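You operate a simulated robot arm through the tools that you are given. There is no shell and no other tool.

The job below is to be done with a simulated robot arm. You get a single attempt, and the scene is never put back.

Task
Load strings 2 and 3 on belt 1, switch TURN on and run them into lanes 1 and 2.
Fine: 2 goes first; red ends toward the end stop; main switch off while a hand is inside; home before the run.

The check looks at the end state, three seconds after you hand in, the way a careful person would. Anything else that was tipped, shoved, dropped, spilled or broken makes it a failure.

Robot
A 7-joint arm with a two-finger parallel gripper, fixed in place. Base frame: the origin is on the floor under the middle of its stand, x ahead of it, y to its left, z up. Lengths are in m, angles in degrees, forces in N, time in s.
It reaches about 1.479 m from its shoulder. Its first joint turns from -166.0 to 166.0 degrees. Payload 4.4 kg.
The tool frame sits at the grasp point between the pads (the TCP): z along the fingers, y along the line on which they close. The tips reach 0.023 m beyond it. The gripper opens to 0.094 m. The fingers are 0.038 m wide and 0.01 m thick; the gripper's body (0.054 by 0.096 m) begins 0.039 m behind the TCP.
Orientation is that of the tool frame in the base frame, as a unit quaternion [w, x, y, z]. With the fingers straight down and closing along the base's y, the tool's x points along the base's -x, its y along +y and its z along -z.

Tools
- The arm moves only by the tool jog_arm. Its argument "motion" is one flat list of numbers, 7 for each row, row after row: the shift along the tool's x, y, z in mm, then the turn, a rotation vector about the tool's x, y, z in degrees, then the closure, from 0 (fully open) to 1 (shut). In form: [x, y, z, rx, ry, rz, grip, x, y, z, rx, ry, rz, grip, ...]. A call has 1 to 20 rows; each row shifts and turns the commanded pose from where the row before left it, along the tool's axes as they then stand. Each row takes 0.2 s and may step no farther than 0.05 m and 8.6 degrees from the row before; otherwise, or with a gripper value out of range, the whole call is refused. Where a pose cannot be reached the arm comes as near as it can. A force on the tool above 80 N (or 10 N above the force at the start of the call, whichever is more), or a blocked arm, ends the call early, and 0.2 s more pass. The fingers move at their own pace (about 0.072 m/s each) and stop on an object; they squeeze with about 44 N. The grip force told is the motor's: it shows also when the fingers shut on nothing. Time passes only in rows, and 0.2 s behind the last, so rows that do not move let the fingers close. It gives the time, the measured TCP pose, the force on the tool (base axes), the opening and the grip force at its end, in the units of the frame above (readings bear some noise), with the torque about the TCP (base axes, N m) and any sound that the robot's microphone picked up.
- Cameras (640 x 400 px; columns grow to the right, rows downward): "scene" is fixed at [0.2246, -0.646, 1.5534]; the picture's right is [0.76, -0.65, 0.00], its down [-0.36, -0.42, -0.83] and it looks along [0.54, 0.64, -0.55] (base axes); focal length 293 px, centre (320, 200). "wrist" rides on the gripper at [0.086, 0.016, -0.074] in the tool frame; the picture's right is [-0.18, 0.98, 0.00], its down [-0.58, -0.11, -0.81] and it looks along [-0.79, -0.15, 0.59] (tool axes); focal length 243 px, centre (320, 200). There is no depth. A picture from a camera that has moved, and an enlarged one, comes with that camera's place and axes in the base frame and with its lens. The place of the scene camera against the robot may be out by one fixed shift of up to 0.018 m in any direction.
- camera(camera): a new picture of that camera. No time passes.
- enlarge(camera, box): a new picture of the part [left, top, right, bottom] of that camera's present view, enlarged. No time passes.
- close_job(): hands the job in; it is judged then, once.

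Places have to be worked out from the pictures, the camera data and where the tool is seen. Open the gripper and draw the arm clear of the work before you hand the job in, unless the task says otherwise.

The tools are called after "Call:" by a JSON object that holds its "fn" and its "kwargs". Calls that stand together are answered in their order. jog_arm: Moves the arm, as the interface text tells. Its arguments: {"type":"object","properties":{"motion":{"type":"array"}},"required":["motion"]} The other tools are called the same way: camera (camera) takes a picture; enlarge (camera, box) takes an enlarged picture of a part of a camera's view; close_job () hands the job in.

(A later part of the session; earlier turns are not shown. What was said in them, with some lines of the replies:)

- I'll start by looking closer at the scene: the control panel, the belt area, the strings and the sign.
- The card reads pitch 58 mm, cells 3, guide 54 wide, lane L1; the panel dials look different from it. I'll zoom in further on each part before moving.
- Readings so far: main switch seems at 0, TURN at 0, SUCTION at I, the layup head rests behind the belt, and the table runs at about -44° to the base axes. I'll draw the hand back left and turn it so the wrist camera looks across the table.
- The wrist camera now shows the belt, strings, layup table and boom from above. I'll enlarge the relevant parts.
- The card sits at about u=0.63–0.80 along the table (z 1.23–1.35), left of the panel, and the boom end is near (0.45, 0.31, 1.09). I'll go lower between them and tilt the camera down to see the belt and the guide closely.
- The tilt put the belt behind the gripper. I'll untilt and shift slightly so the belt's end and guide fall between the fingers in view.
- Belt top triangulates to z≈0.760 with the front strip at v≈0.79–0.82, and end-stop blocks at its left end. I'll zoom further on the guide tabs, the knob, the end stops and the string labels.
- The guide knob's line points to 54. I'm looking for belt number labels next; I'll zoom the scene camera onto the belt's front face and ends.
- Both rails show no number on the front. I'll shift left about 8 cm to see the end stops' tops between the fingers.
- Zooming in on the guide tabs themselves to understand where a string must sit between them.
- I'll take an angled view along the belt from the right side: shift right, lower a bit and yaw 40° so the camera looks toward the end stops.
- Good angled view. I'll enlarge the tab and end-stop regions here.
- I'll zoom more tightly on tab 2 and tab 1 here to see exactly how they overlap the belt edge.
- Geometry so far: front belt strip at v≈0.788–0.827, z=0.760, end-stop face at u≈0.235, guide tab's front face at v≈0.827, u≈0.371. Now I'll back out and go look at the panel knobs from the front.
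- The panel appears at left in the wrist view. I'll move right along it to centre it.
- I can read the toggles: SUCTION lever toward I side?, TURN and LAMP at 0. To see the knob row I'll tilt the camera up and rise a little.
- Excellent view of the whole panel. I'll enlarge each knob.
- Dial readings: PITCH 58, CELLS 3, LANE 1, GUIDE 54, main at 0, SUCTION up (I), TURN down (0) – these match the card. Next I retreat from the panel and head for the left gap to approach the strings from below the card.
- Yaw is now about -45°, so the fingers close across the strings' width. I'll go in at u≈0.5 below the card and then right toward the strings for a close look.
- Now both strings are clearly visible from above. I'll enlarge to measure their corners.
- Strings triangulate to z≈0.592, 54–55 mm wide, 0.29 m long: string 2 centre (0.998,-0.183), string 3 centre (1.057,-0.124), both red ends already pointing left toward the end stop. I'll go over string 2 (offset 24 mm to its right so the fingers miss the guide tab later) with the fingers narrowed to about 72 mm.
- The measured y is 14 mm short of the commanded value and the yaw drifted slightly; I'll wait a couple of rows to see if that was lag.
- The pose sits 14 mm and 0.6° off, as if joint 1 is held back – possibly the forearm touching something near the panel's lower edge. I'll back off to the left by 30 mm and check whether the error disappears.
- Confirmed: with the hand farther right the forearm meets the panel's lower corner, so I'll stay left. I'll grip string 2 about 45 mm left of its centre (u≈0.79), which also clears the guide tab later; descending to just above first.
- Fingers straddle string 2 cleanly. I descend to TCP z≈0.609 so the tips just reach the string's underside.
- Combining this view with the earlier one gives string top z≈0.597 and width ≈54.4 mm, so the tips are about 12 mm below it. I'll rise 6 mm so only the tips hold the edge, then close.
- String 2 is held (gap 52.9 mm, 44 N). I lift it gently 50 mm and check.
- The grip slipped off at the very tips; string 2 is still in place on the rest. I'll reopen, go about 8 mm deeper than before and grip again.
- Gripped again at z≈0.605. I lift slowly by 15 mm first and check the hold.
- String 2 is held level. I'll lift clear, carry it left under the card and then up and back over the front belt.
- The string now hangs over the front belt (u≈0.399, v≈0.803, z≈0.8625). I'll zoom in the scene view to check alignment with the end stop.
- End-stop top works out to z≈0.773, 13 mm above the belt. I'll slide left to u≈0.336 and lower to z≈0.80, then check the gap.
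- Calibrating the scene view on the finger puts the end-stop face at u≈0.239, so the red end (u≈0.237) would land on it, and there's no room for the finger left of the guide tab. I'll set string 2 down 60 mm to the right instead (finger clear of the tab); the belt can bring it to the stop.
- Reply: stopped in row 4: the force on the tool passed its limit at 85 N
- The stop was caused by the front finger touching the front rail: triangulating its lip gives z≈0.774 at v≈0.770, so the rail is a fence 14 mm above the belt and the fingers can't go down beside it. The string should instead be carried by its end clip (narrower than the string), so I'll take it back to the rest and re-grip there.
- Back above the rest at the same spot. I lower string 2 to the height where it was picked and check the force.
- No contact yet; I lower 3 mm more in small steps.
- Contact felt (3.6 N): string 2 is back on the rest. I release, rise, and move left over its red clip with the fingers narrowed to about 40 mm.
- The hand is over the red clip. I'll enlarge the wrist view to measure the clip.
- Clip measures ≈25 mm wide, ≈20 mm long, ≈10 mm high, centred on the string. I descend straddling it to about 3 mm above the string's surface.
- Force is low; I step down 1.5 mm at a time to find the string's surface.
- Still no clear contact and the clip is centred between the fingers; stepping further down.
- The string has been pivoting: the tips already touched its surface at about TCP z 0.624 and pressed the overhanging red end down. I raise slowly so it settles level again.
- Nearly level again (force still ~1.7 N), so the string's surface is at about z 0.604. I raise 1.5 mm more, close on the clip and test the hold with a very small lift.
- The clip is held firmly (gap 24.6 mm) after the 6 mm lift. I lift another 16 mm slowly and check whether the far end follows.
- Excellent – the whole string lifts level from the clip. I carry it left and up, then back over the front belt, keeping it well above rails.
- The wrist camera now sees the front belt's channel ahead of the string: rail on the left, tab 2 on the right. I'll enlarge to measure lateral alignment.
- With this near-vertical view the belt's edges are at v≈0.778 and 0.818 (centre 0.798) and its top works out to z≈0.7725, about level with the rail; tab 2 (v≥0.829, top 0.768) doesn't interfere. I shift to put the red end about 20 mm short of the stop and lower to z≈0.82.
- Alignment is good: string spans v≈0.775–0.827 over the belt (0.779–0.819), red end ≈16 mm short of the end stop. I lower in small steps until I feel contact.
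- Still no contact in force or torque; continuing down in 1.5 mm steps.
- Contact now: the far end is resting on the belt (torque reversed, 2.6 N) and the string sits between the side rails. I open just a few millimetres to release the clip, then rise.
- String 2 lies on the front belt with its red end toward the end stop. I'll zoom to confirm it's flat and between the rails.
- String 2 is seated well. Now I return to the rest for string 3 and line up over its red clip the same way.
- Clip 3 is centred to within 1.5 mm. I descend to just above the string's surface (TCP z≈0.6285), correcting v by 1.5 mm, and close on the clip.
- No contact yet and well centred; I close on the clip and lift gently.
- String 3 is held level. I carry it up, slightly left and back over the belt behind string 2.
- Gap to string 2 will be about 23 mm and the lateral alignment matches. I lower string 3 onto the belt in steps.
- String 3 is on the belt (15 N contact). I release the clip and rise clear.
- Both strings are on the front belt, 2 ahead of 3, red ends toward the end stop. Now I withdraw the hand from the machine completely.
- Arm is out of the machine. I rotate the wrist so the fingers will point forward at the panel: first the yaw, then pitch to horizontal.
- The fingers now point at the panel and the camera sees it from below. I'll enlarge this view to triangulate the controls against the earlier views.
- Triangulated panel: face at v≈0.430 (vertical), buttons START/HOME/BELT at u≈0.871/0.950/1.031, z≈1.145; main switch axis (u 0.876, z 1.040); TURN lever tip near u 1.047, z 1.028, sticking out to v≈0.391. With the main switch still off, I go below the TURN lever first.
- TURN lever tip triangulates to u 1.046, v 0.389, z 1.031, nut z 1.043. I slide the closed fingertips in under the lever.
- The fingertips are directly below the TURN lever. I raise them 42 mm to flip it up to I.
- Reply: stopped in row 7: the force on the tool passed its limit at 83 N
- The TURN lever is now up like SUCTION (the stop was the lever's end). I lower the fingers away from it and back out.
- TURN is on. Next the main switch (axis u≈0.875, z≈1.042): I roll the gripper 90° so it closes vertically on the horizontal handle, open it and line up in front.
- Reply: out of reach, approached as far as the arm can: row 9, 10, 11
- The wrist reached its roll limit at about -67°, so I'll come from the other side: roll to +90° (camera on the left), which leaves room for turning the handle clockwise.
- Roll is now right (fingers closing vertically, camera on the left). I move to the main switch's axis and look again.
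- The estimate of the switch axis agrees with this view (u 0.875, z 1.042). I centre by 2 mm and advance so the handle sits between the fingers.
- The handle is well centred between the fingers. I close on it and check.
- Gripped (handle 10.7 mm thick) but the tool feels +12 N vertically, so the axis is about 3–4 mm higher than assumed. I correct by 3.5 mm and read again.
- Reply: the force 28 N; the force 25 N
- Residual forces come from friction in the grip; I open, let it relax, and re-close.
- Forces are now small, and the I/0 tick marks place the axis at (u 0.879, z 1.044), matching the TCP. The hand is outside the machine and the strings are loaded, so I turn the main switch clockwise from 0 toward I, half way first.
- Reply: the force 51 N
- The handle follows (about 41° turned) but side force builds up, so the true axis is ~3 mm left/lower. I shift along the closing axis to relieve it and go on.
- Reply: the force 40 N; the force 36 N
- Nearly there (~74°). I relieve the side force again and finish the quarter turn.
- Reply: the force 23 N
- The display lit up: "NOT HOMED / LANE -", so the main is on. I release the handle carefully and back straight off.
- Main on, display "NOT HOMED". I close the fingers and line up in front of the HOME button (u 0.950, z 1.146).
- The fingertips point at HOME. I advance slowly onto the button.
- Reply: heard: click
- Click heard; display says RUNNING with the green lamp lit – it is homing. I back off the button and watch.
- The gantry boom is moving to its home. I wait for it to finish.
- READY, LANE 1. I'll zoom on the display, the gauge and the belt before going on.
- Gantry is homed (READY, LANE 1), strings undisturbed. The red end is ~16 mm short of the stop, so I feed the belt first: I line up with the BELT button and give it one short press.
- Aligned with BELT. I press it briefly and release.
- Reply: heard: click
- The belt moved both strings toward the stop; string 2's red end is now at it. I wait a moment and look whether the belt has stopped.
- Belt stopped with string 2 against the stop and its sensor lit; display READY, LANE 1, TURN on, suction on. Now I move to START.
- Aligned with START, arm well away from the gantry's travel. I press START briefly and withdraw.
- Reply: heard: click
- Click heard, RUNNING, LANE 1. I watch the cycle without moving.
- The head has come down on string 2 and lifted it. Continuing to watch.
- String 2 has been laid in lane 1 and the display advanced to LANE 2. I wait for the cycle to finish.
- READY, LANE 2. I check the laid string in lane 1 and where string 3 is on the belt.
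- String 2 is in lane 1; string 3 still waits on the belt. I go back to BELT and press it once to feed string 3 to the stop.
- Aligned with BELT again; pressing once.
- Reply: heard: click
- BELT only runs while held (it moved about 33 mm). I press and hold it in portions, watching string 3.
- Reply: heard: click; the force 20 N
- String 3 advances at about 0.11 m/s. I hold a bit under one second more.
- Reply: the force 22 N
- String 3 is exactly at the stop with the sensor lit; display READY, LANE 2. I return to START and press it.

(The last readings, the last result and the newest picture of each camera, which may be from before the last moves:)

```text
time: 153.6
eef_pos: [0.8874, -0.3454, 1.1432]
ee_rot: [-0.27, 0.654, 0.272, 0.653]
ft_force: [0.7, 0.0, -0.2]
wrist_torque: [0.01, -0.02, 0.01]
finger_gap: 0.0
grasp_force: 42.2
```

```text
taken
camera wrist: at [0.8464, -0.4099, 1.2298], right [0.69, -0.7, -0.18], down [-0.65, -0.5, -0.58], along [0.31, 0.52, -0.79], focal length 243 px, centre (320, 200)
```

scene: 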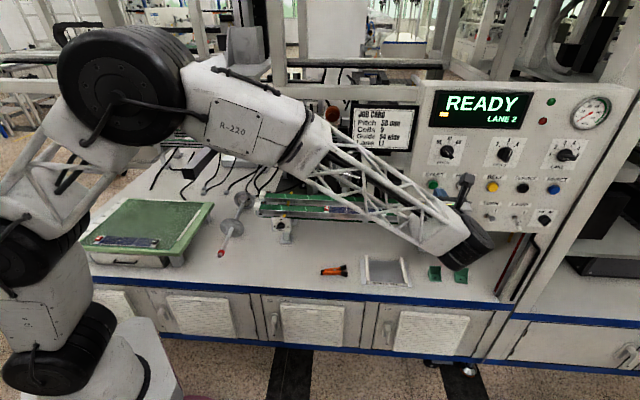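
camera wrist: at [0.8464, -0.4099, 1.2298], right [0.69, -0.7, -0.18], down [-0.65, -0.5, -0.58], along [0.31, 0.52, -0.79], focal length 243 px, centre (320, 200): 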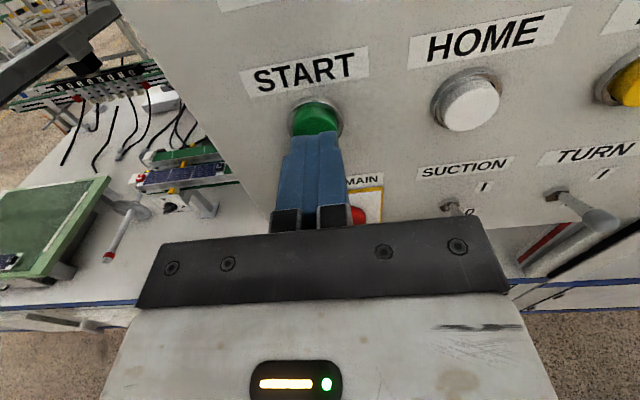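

Pressing START for string 3.

Call:
{"fn": "jog_arm", "kwargs": {"motion": [0, 0, 10, 0, 0, 0, 1, 0, 0, 5, 0, 0, 0, 1, 0, 0, -15, 0, 0, 0, 1, 0, 0, -25, 0, 0, 0, 1]}}

Call:
{"fn": "camera", "kwargs": {"camera": "scene"}}

Call:
{"fn": "jog_arm", "kwargs": {"motion": [0, 0, 0, 0, 0, 0, 1, 0, 0, 0, 0, 0, 0, 1, 0, 0, 0, 0, 0, 0, 1, 0, 0, 0, 0, 0, 0, 1, 0, 0, 0, 0, 0, 0, 1, 0, 0, 0, 0, 0, 0, 1, 0, 0, 0, 0, 0, 0, 1, 0, 0, 0, 0, 0, 0, 1]}}

Call:
{"fn": "camera", "kwargs": {"camera": "scene"}}

Call:
{"fn": "camera", "kwargs": {"camera": "wrist"}}

```text
time: 154.6
eef_pos: [0.8691, -0.3626, 1.145]
ee_rot: [-0.268, 0.655, 0.27, 0.653]
ft_force: [-0.7, 0.0, 0.3]
wrist_torque: [0.03, 0.01, -0.02]
finger_gap: 0.0
grasp_force: 42.6
heard: click
```

```text
taken
```

scene: 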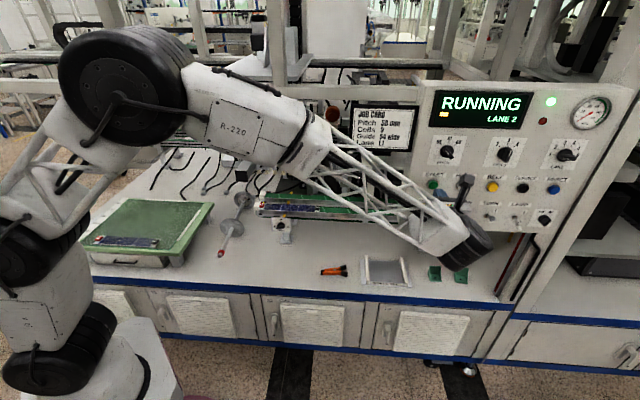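

```text
time: 156.4
eef_pos: [0.869, -0.3624, 1.1439]
ee_rot: [-0.269, 0.654, 0.271, 0.653]
ft_force: [-0.2, -0.7, 0.3]
wrist_torque: [-0.02, 0.01, 0.03]
finger_gap: 0.0002
grasp_force: 42.4
```

```text
taken
```

scene: 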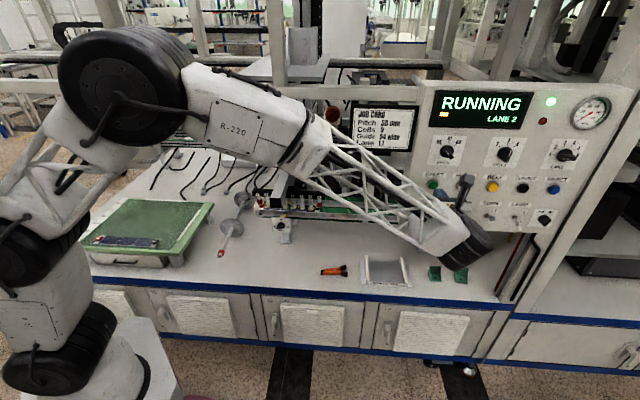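

```text
taken
camera wrist: at [0.8276, -0.4262, 1.2311], right [0.69, -0.7, -0.18], down [-0.65, -0.5, -0.58], along [0.31, 0.52, -0.79], focal length 243 px, centre (320, 200)
```

wrist: 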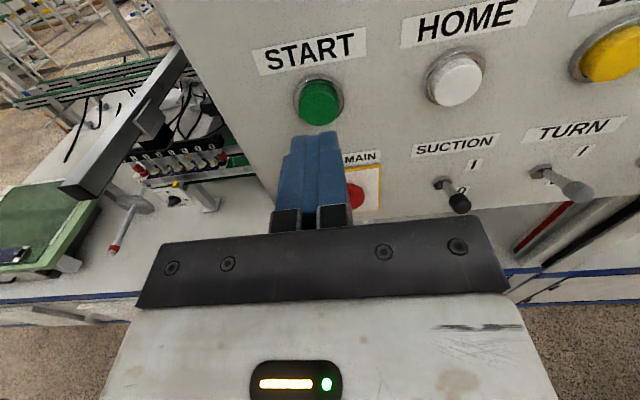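

The head is on string 3 now. I keep watching the cycle.

Call:
{"fn": "jog_arm", "kwargs": {"motion": [0, 0, 0, 0, 0, 0, 1, 0, 0, 0, 0, 0, 0, 1, 0, 0, 0, 0, 0, 0, 1, 0, 0, 0, 0, 0, 0, 1, 0, 0, 0, 0, 0, 0, 1, 0, 0, 0, 0, 0, 0, 1, 0, 0, 0, 0, 0, 0, 1, 0, 0, 0, 0, 0, 0, 1]}}

Call:
{"fn": "camera", "kwargs": {"camera": "scene"}}

Call:
{"fn": "jog_arm", "kwargs": {"motion": [0, 0, 0, 0, 0, 0, 1, 0, 0, 0, 0, 0, 0, 1, 0, 0, 0, 0, 0, 0, 1, 0, 0, 0, 0, 0, 0, 1, 0, 0, 0, 0, 0, 0, 1, 0, 0, 0, 0, 0, 0, 1]}}

Call:
{"fn": "camera", "kwargs": {"camera": "scene"}}

Call:
{"fn": "jog_arm", "kwargs": {"motion": [0, 0, 0, 0, 0, 0, 1, 0, 0, 0, 0, 0, 0, 1, 0, 0, 0, 0, 0, 0, 1, 0, 0, 0, 0, 0, 0, 1, 0, 0, 0, 0, 0, 0, 1, 0, 0, 0, 0, 0, 0, 1]}}

Call:
{"fn": "camera", "kwargs": {"camera": "scene"}}

Call:
{"fn": "jog_arm", "kwargs": {"motion": [0, 0, 0, 0, 0, 0, 1, 0, 0, 0, 0, 0, 0, 1, 0, 0, 0, 0, 0, 0, 1, 0, 0, 0, 0, 0, 0, 1, 0, 0, 0, 0, 0, 0, 1, 0, 0, 0, 0, 0, 0, 1]}}

Call:
{"fn": "camera", "kwargs": {"camera": "scene"}}

```text
time: 158.2
eef_pos: [0.8686, -0.3621, 1.1448]
ee_rot: [-0.27, 0.654, 0.271, 0.653]
ft_force: [-0.7, -0.6, 0.5]
wrist_torque: [0.01, 0.02, -0.03]
finger_gap: 0.0001
grasp_force: 42.7
```

```text
taken
```

scene: 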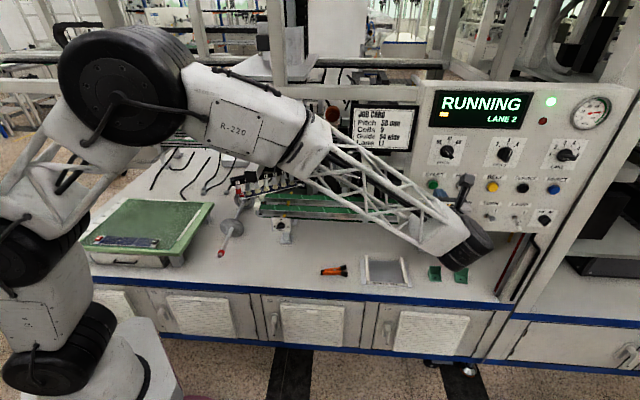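

```text
time: 159.6
eef_pos: [0.8695, -0.363, 1.144]
ee_rot: [-0.27, 0.654, 0.272, 0.652]
ft_force: [0.2, 0.4, -0.3]
wrist_torque: [0.0, 0.0, 0.01]
finger_gap: 0.0001
grasp_force: 42.5
```

```text
taken
```

scene: 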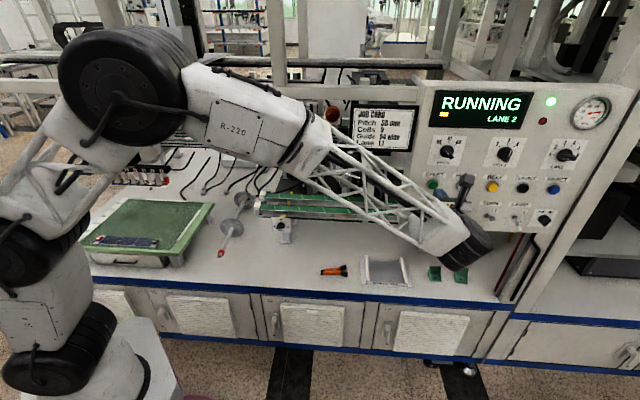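

```text
time: 161.0
eef_pos: [0.8691, -0.3619, 1.1435]
ee_rot: [-0.269, 0.654, 0.272, 0.653]
ft_force: [-0.1, 0.0, 0.2]
wrist_torque: [-0.05, -0.04, -0.02]
finger_gap: 0.0
grasp_force: 42.4
```

```text
taken
```

scene: 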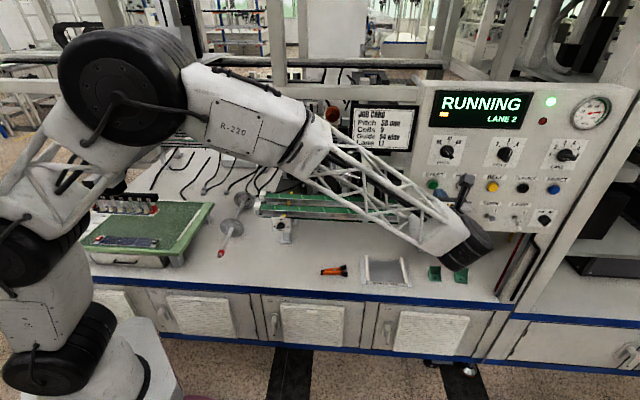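

```text
time: 162.4
eef_pos: [0.8692, -0.3609, 1.1439]
ee_rot: [-0.268, 0.654, 0.271, 0.653]
ft_force: [0.4, 0.4, 0.1]
wrist_torque: [0.01, 0.0, 0.02]
finger_gap: 0.0
grasp_force: 42.9
```

```text
taken
```

scene: 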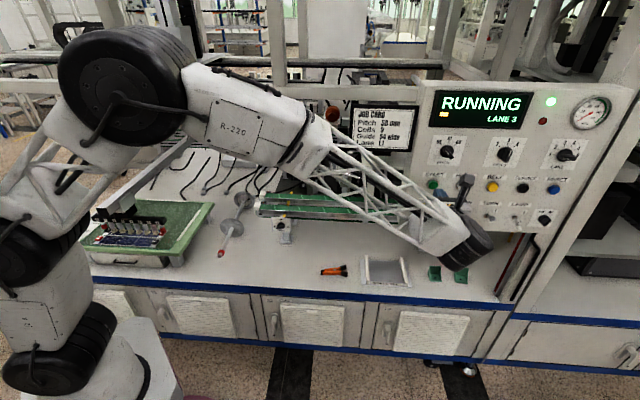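

Display now LANE 3: string 3 is being laid in lane 2. I wait for READY and inspect.

Call:
{"fn": "jog_arm", "kwargs": {"motion": [0, 0, 0, 0, 0, 0, 1, 0, 0, 0, 0, 0, 0, 1, 0, 0, 0, 0, 0, 0, 1, 0, 0, 0, 0, 0, 0, 1, 0, 0, 0, 0, 0, 0, 1, 0, 0, 0, 0, 0, 0, 1, 0, 0, 0, 0, 0, 0, 1, 0, 0, 0, 0, 0, 0, 1, 0, 0, 0, 0, 0, 0, 1, 0, 0, 0, 0, 0, 0, 1]}}

Call:
{"fn": "camera", "kwargs": {"camera": "scene"}}

Call:
{"fn": "enlarge", "kwargs": {"camera": "scene", "box": [70, 180, 230, 280]}}

Call:
{"fn": "jog_arm", "kwargs": {"motion": [0, 0, 0, 0, 0, 0, 1, 0, 0, 0, 0, 0, 0, 1, 0, 0, 0, 0, 0, 0, 1, 0, 0, 0, 0, 0, 0, 1, 0, 0, 0, 0, 0, 0, 1, 0, 0, 0, 0, 0, 0, 1, 0, 0, 0, 0, 0, 0, 1, 0, 0, 0, 0, 0, 0, 1, 0, 0, 0, 0, 0, 0, 1, 0, 0, 0, 0, 0, 0, 1]}}

Call:
{"fn": "camera", "kwargs": {"camera": "scene"}}

```text
time: 164.6
eef_pos: [0.8696, -0.3625, 1.1431]
ee_rot: [-0.269, 0.654, 0.271, 0.653]
ft_force: [0.6, 0.0, 0.8]
wrist_torque: [0.01, 0.01, -0.02]
finger_gap: 0.0001
grasp_force: 42.6
```

```text
taken
```

scene: 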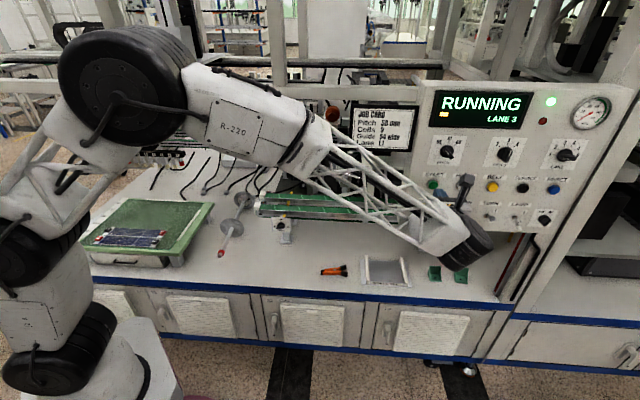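

```text
4.00 times, centred on (150, 230) of scene
camera zoom: at [0.2246, -0.646, 1.5534], right [0.76, -0.65, 0.0], down [-0.36, -0.42, -0.83], along [0.54, 0.64, -0.55], focal length 1172 px, centre (1000, 80)
```

zoom: 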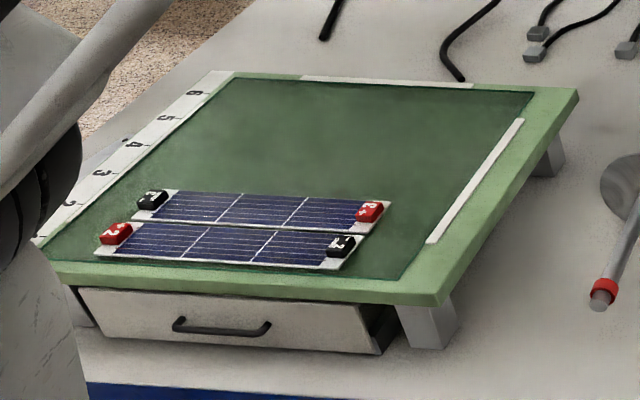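

```text
time: 166.8
eef_pos: [0.8689, -0.3629, 1.1447]
ee_rot: [-0.269, 0.654, 0.271, 0.653]
ft_force: [0.4, 0.7, 0.2]
wrist_torque: [0.0, 0.0, -0.02]
finger_gap: 0.0003
grasp_force: 42.9
```

```text
taken
```

scene: 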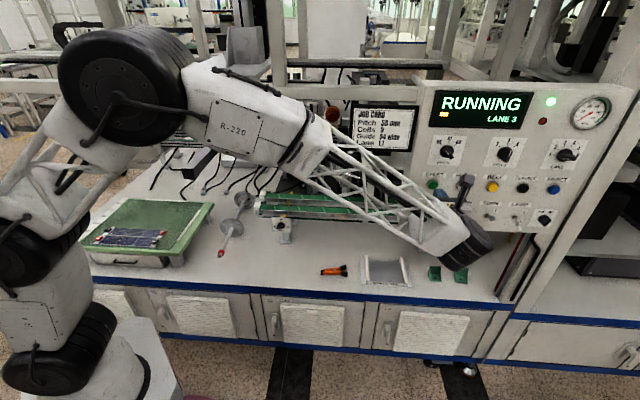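

Both strings are laid side by side, string 3 turned by 180° in lane 2. I wait until the machine is at rest (READY).

Call:
{"fn": "jog_arm", "kwargs": {"motion": [0, 0, 0, 0, 0, 0, 1, 0, 0, 0, 0, 0, 0, 1, 0, 0, 0, 0, 0, 0, 1, 0, 0, 0, 0, 0, 0, 1, 0, 0, 0, 0, 0, 0, 1]}}

Call:
{"fn": "camera", "kwargs": {"camera": "scene"}}

Call:
{"fn": "enlarge", "kwargs": {"camera": "scene", "box": [400, 70, 640, 250]}}

Call:
{"fn": "enlarge", "kwargs": {"camera": "scene", "box": [200, 150, 420, 290]}}

```text
time: 168.0
eef_pos: [0.8695, -0.3622, 1.144]
ee_rot: [-0.269, 0.654, 0.272, 0.652]
ft_force: [0.4, 0.1, -0.4]
wrist_torque: [-0.04, 0.01, -0.03]
finger_gap: 0.0
grasp_force: 42.2
```

```text
taken
```

scene: 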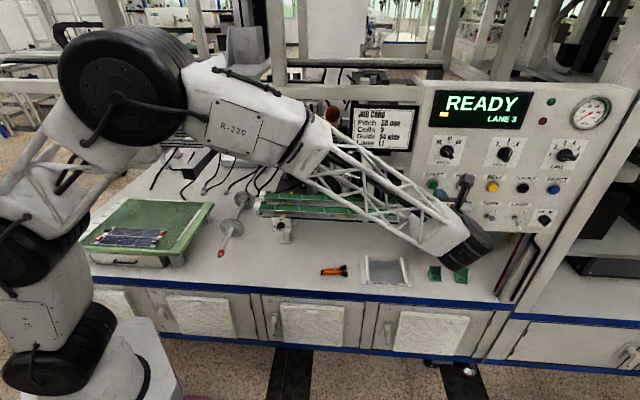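

```text
2.22 times, centred on (520, 160) of scene
camera zoom: at [0.2246, -0.646, 1.5534], right [0.76, -0.65, 0.0], down [-0.36, -0.42, -0.83], along [0.54, 0.64, -0.55], focal length 651 px, centre (-124, 289)
```

zoom: 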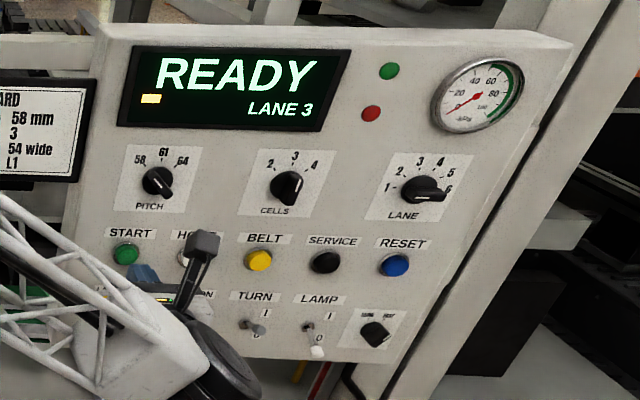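

```text
2.86 times, centred on (310, 220) of scene
camera zoom: at [0.2246, -0.646, 1.5534], right [0.76, -0.65, 0.0], down [-0.36, -0.42, -0.83], along [0.54, 0.64, -0.55], focal length 837 px, centre (349, 143)
```

zoom: 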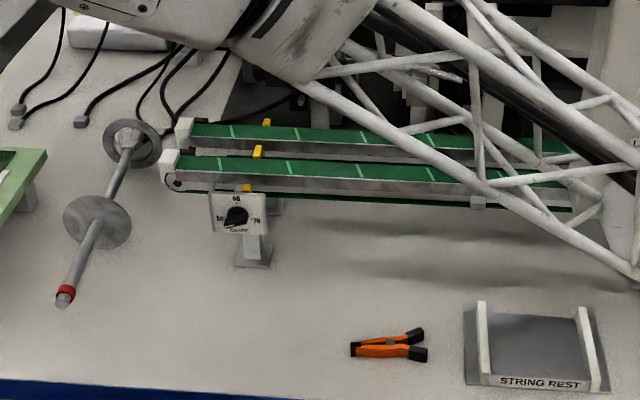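

All at rest: READY, LANE 3, belts empty, pliers and rest undisturbed. I draw the arm back from the panel and open the gripper.

Call:
{"fn": "jog_arm", "kwargs": {"motion": [0, 0, -40, 0, 0, 0, 1, 0, 0, -45, 0, 0, 0, 0.8, 0, 0, -45, 0, 0, 0, 0.5, 0, 0, -45, 0, 0, 0, 0.2, 0, 0, 0, 0, 0, 0, 0, 0, 0, 0, 0, 0, 0, 0, 0, 0, 0, 0, 0, 0, 0]}}

Call:
{"fn": "camera", "kwargs": {"camera": "scene"}}

Call:
{"fn": "camera", "kwargs": {"camera": "wrist"}}

Call:
{"fn": "enlarge", "kwargs": {"camera": "scene", "box": [70, 180, 230, 280]}}

```text
time: 169.6
eef_pos: [0.7457, -0.4856, 1.1461]
ee_rot: [-0.269, 0.654, 0.271, 0.653]
ft_force: [1.7, -0.2, -1.4]
wrist_torque: [0.0, 0.02, 0.03]
finger_gap: 0.0939
grasp_force: 0.1
```

```text
taken
```

scene: 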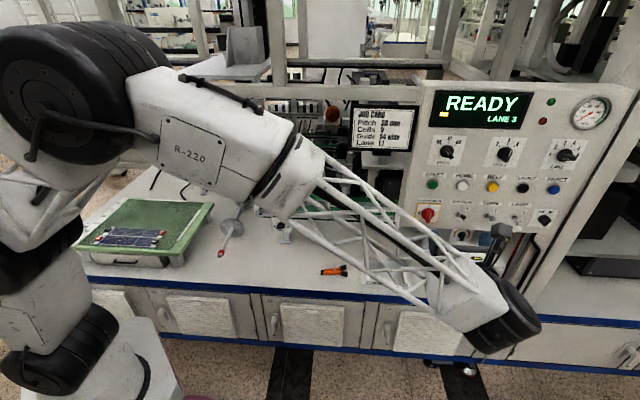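

```text
taken
camera wrist: at [0.7037, -0.5494, 1.2325], right [0.69, -0.7, -0.18], down [-0.65, -0.5, -0.58], along [0.31, 0.52, -0.79], focal length 243 px, centre (320, 200)
```

wrist: 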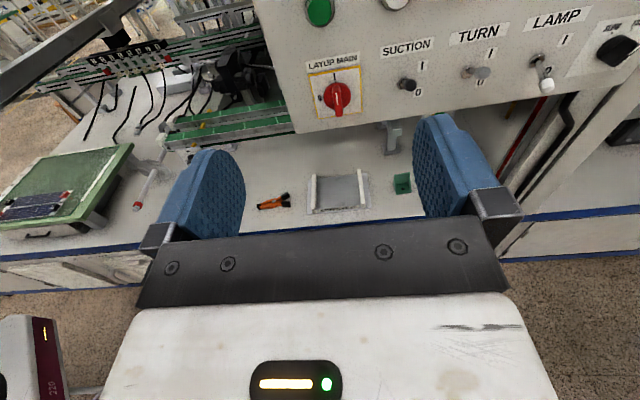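

```text
4.00 times, centred on (150, 230) of scene
camera zoom: at [0.2246, -0.646, 1.5534], right [0.76, -0.65, 0.0], down [-0.36, -0.42, -0.83], along [0.54, 0.64, -0.55], focal length 1172 px, centre (1000, 80)
```

zoom: 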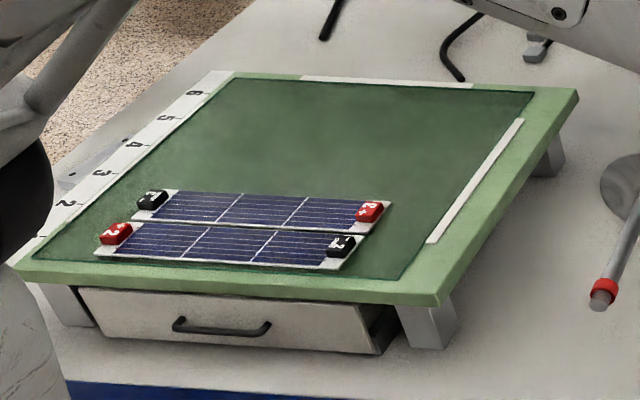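

The gripper is open and the arm is clear of the work. Strings 2 and 3 lie in lanes 1 and 2, TURN is on, the machine shows READY, and nothing else looks disturbed, so I hand in.

Call:
{"fn": "close_job", "kwargs": {}}

```text
The job is handed in.
```

Strings 2 and 3 were run and now lie in lanes 1 and 2, and I have handed the job in. I don't have the judge's result.

- **Order and direction:** Both strings went on the front belt with string 2 first and red ends toward the end stop. I found no belt numbers, so I took the front belt as belt 1.
- **Lanes:** String 2 was laid straight in lane 1. The machine turned string 3 by 180° for lane 2.
- **Main switch:** It stayed off while I loaded. I switched it on only after the hand was out and TURN was set.
- **Home:** I pressed HOME, and the display read READY before the first start.
- **Settings:** The dials already matched the card (pitch 58, cells 3, guide 54, lane 1), so I left them alone.

A few contacts happened along the way:

- The forearm touched the panel's lower corner.
- A finger touched the front rail.
- The first grip on string 2 slipped, but it stayed on its rest.
- I pressed one end of string 2 down on its rest while feeling for its surface, and it settled back level.

I saw no damage or shifted objects. I left the main switch, SUCTION and TURN on. The display shows READY, LANE 3, and the gripper is open and clear of the work.
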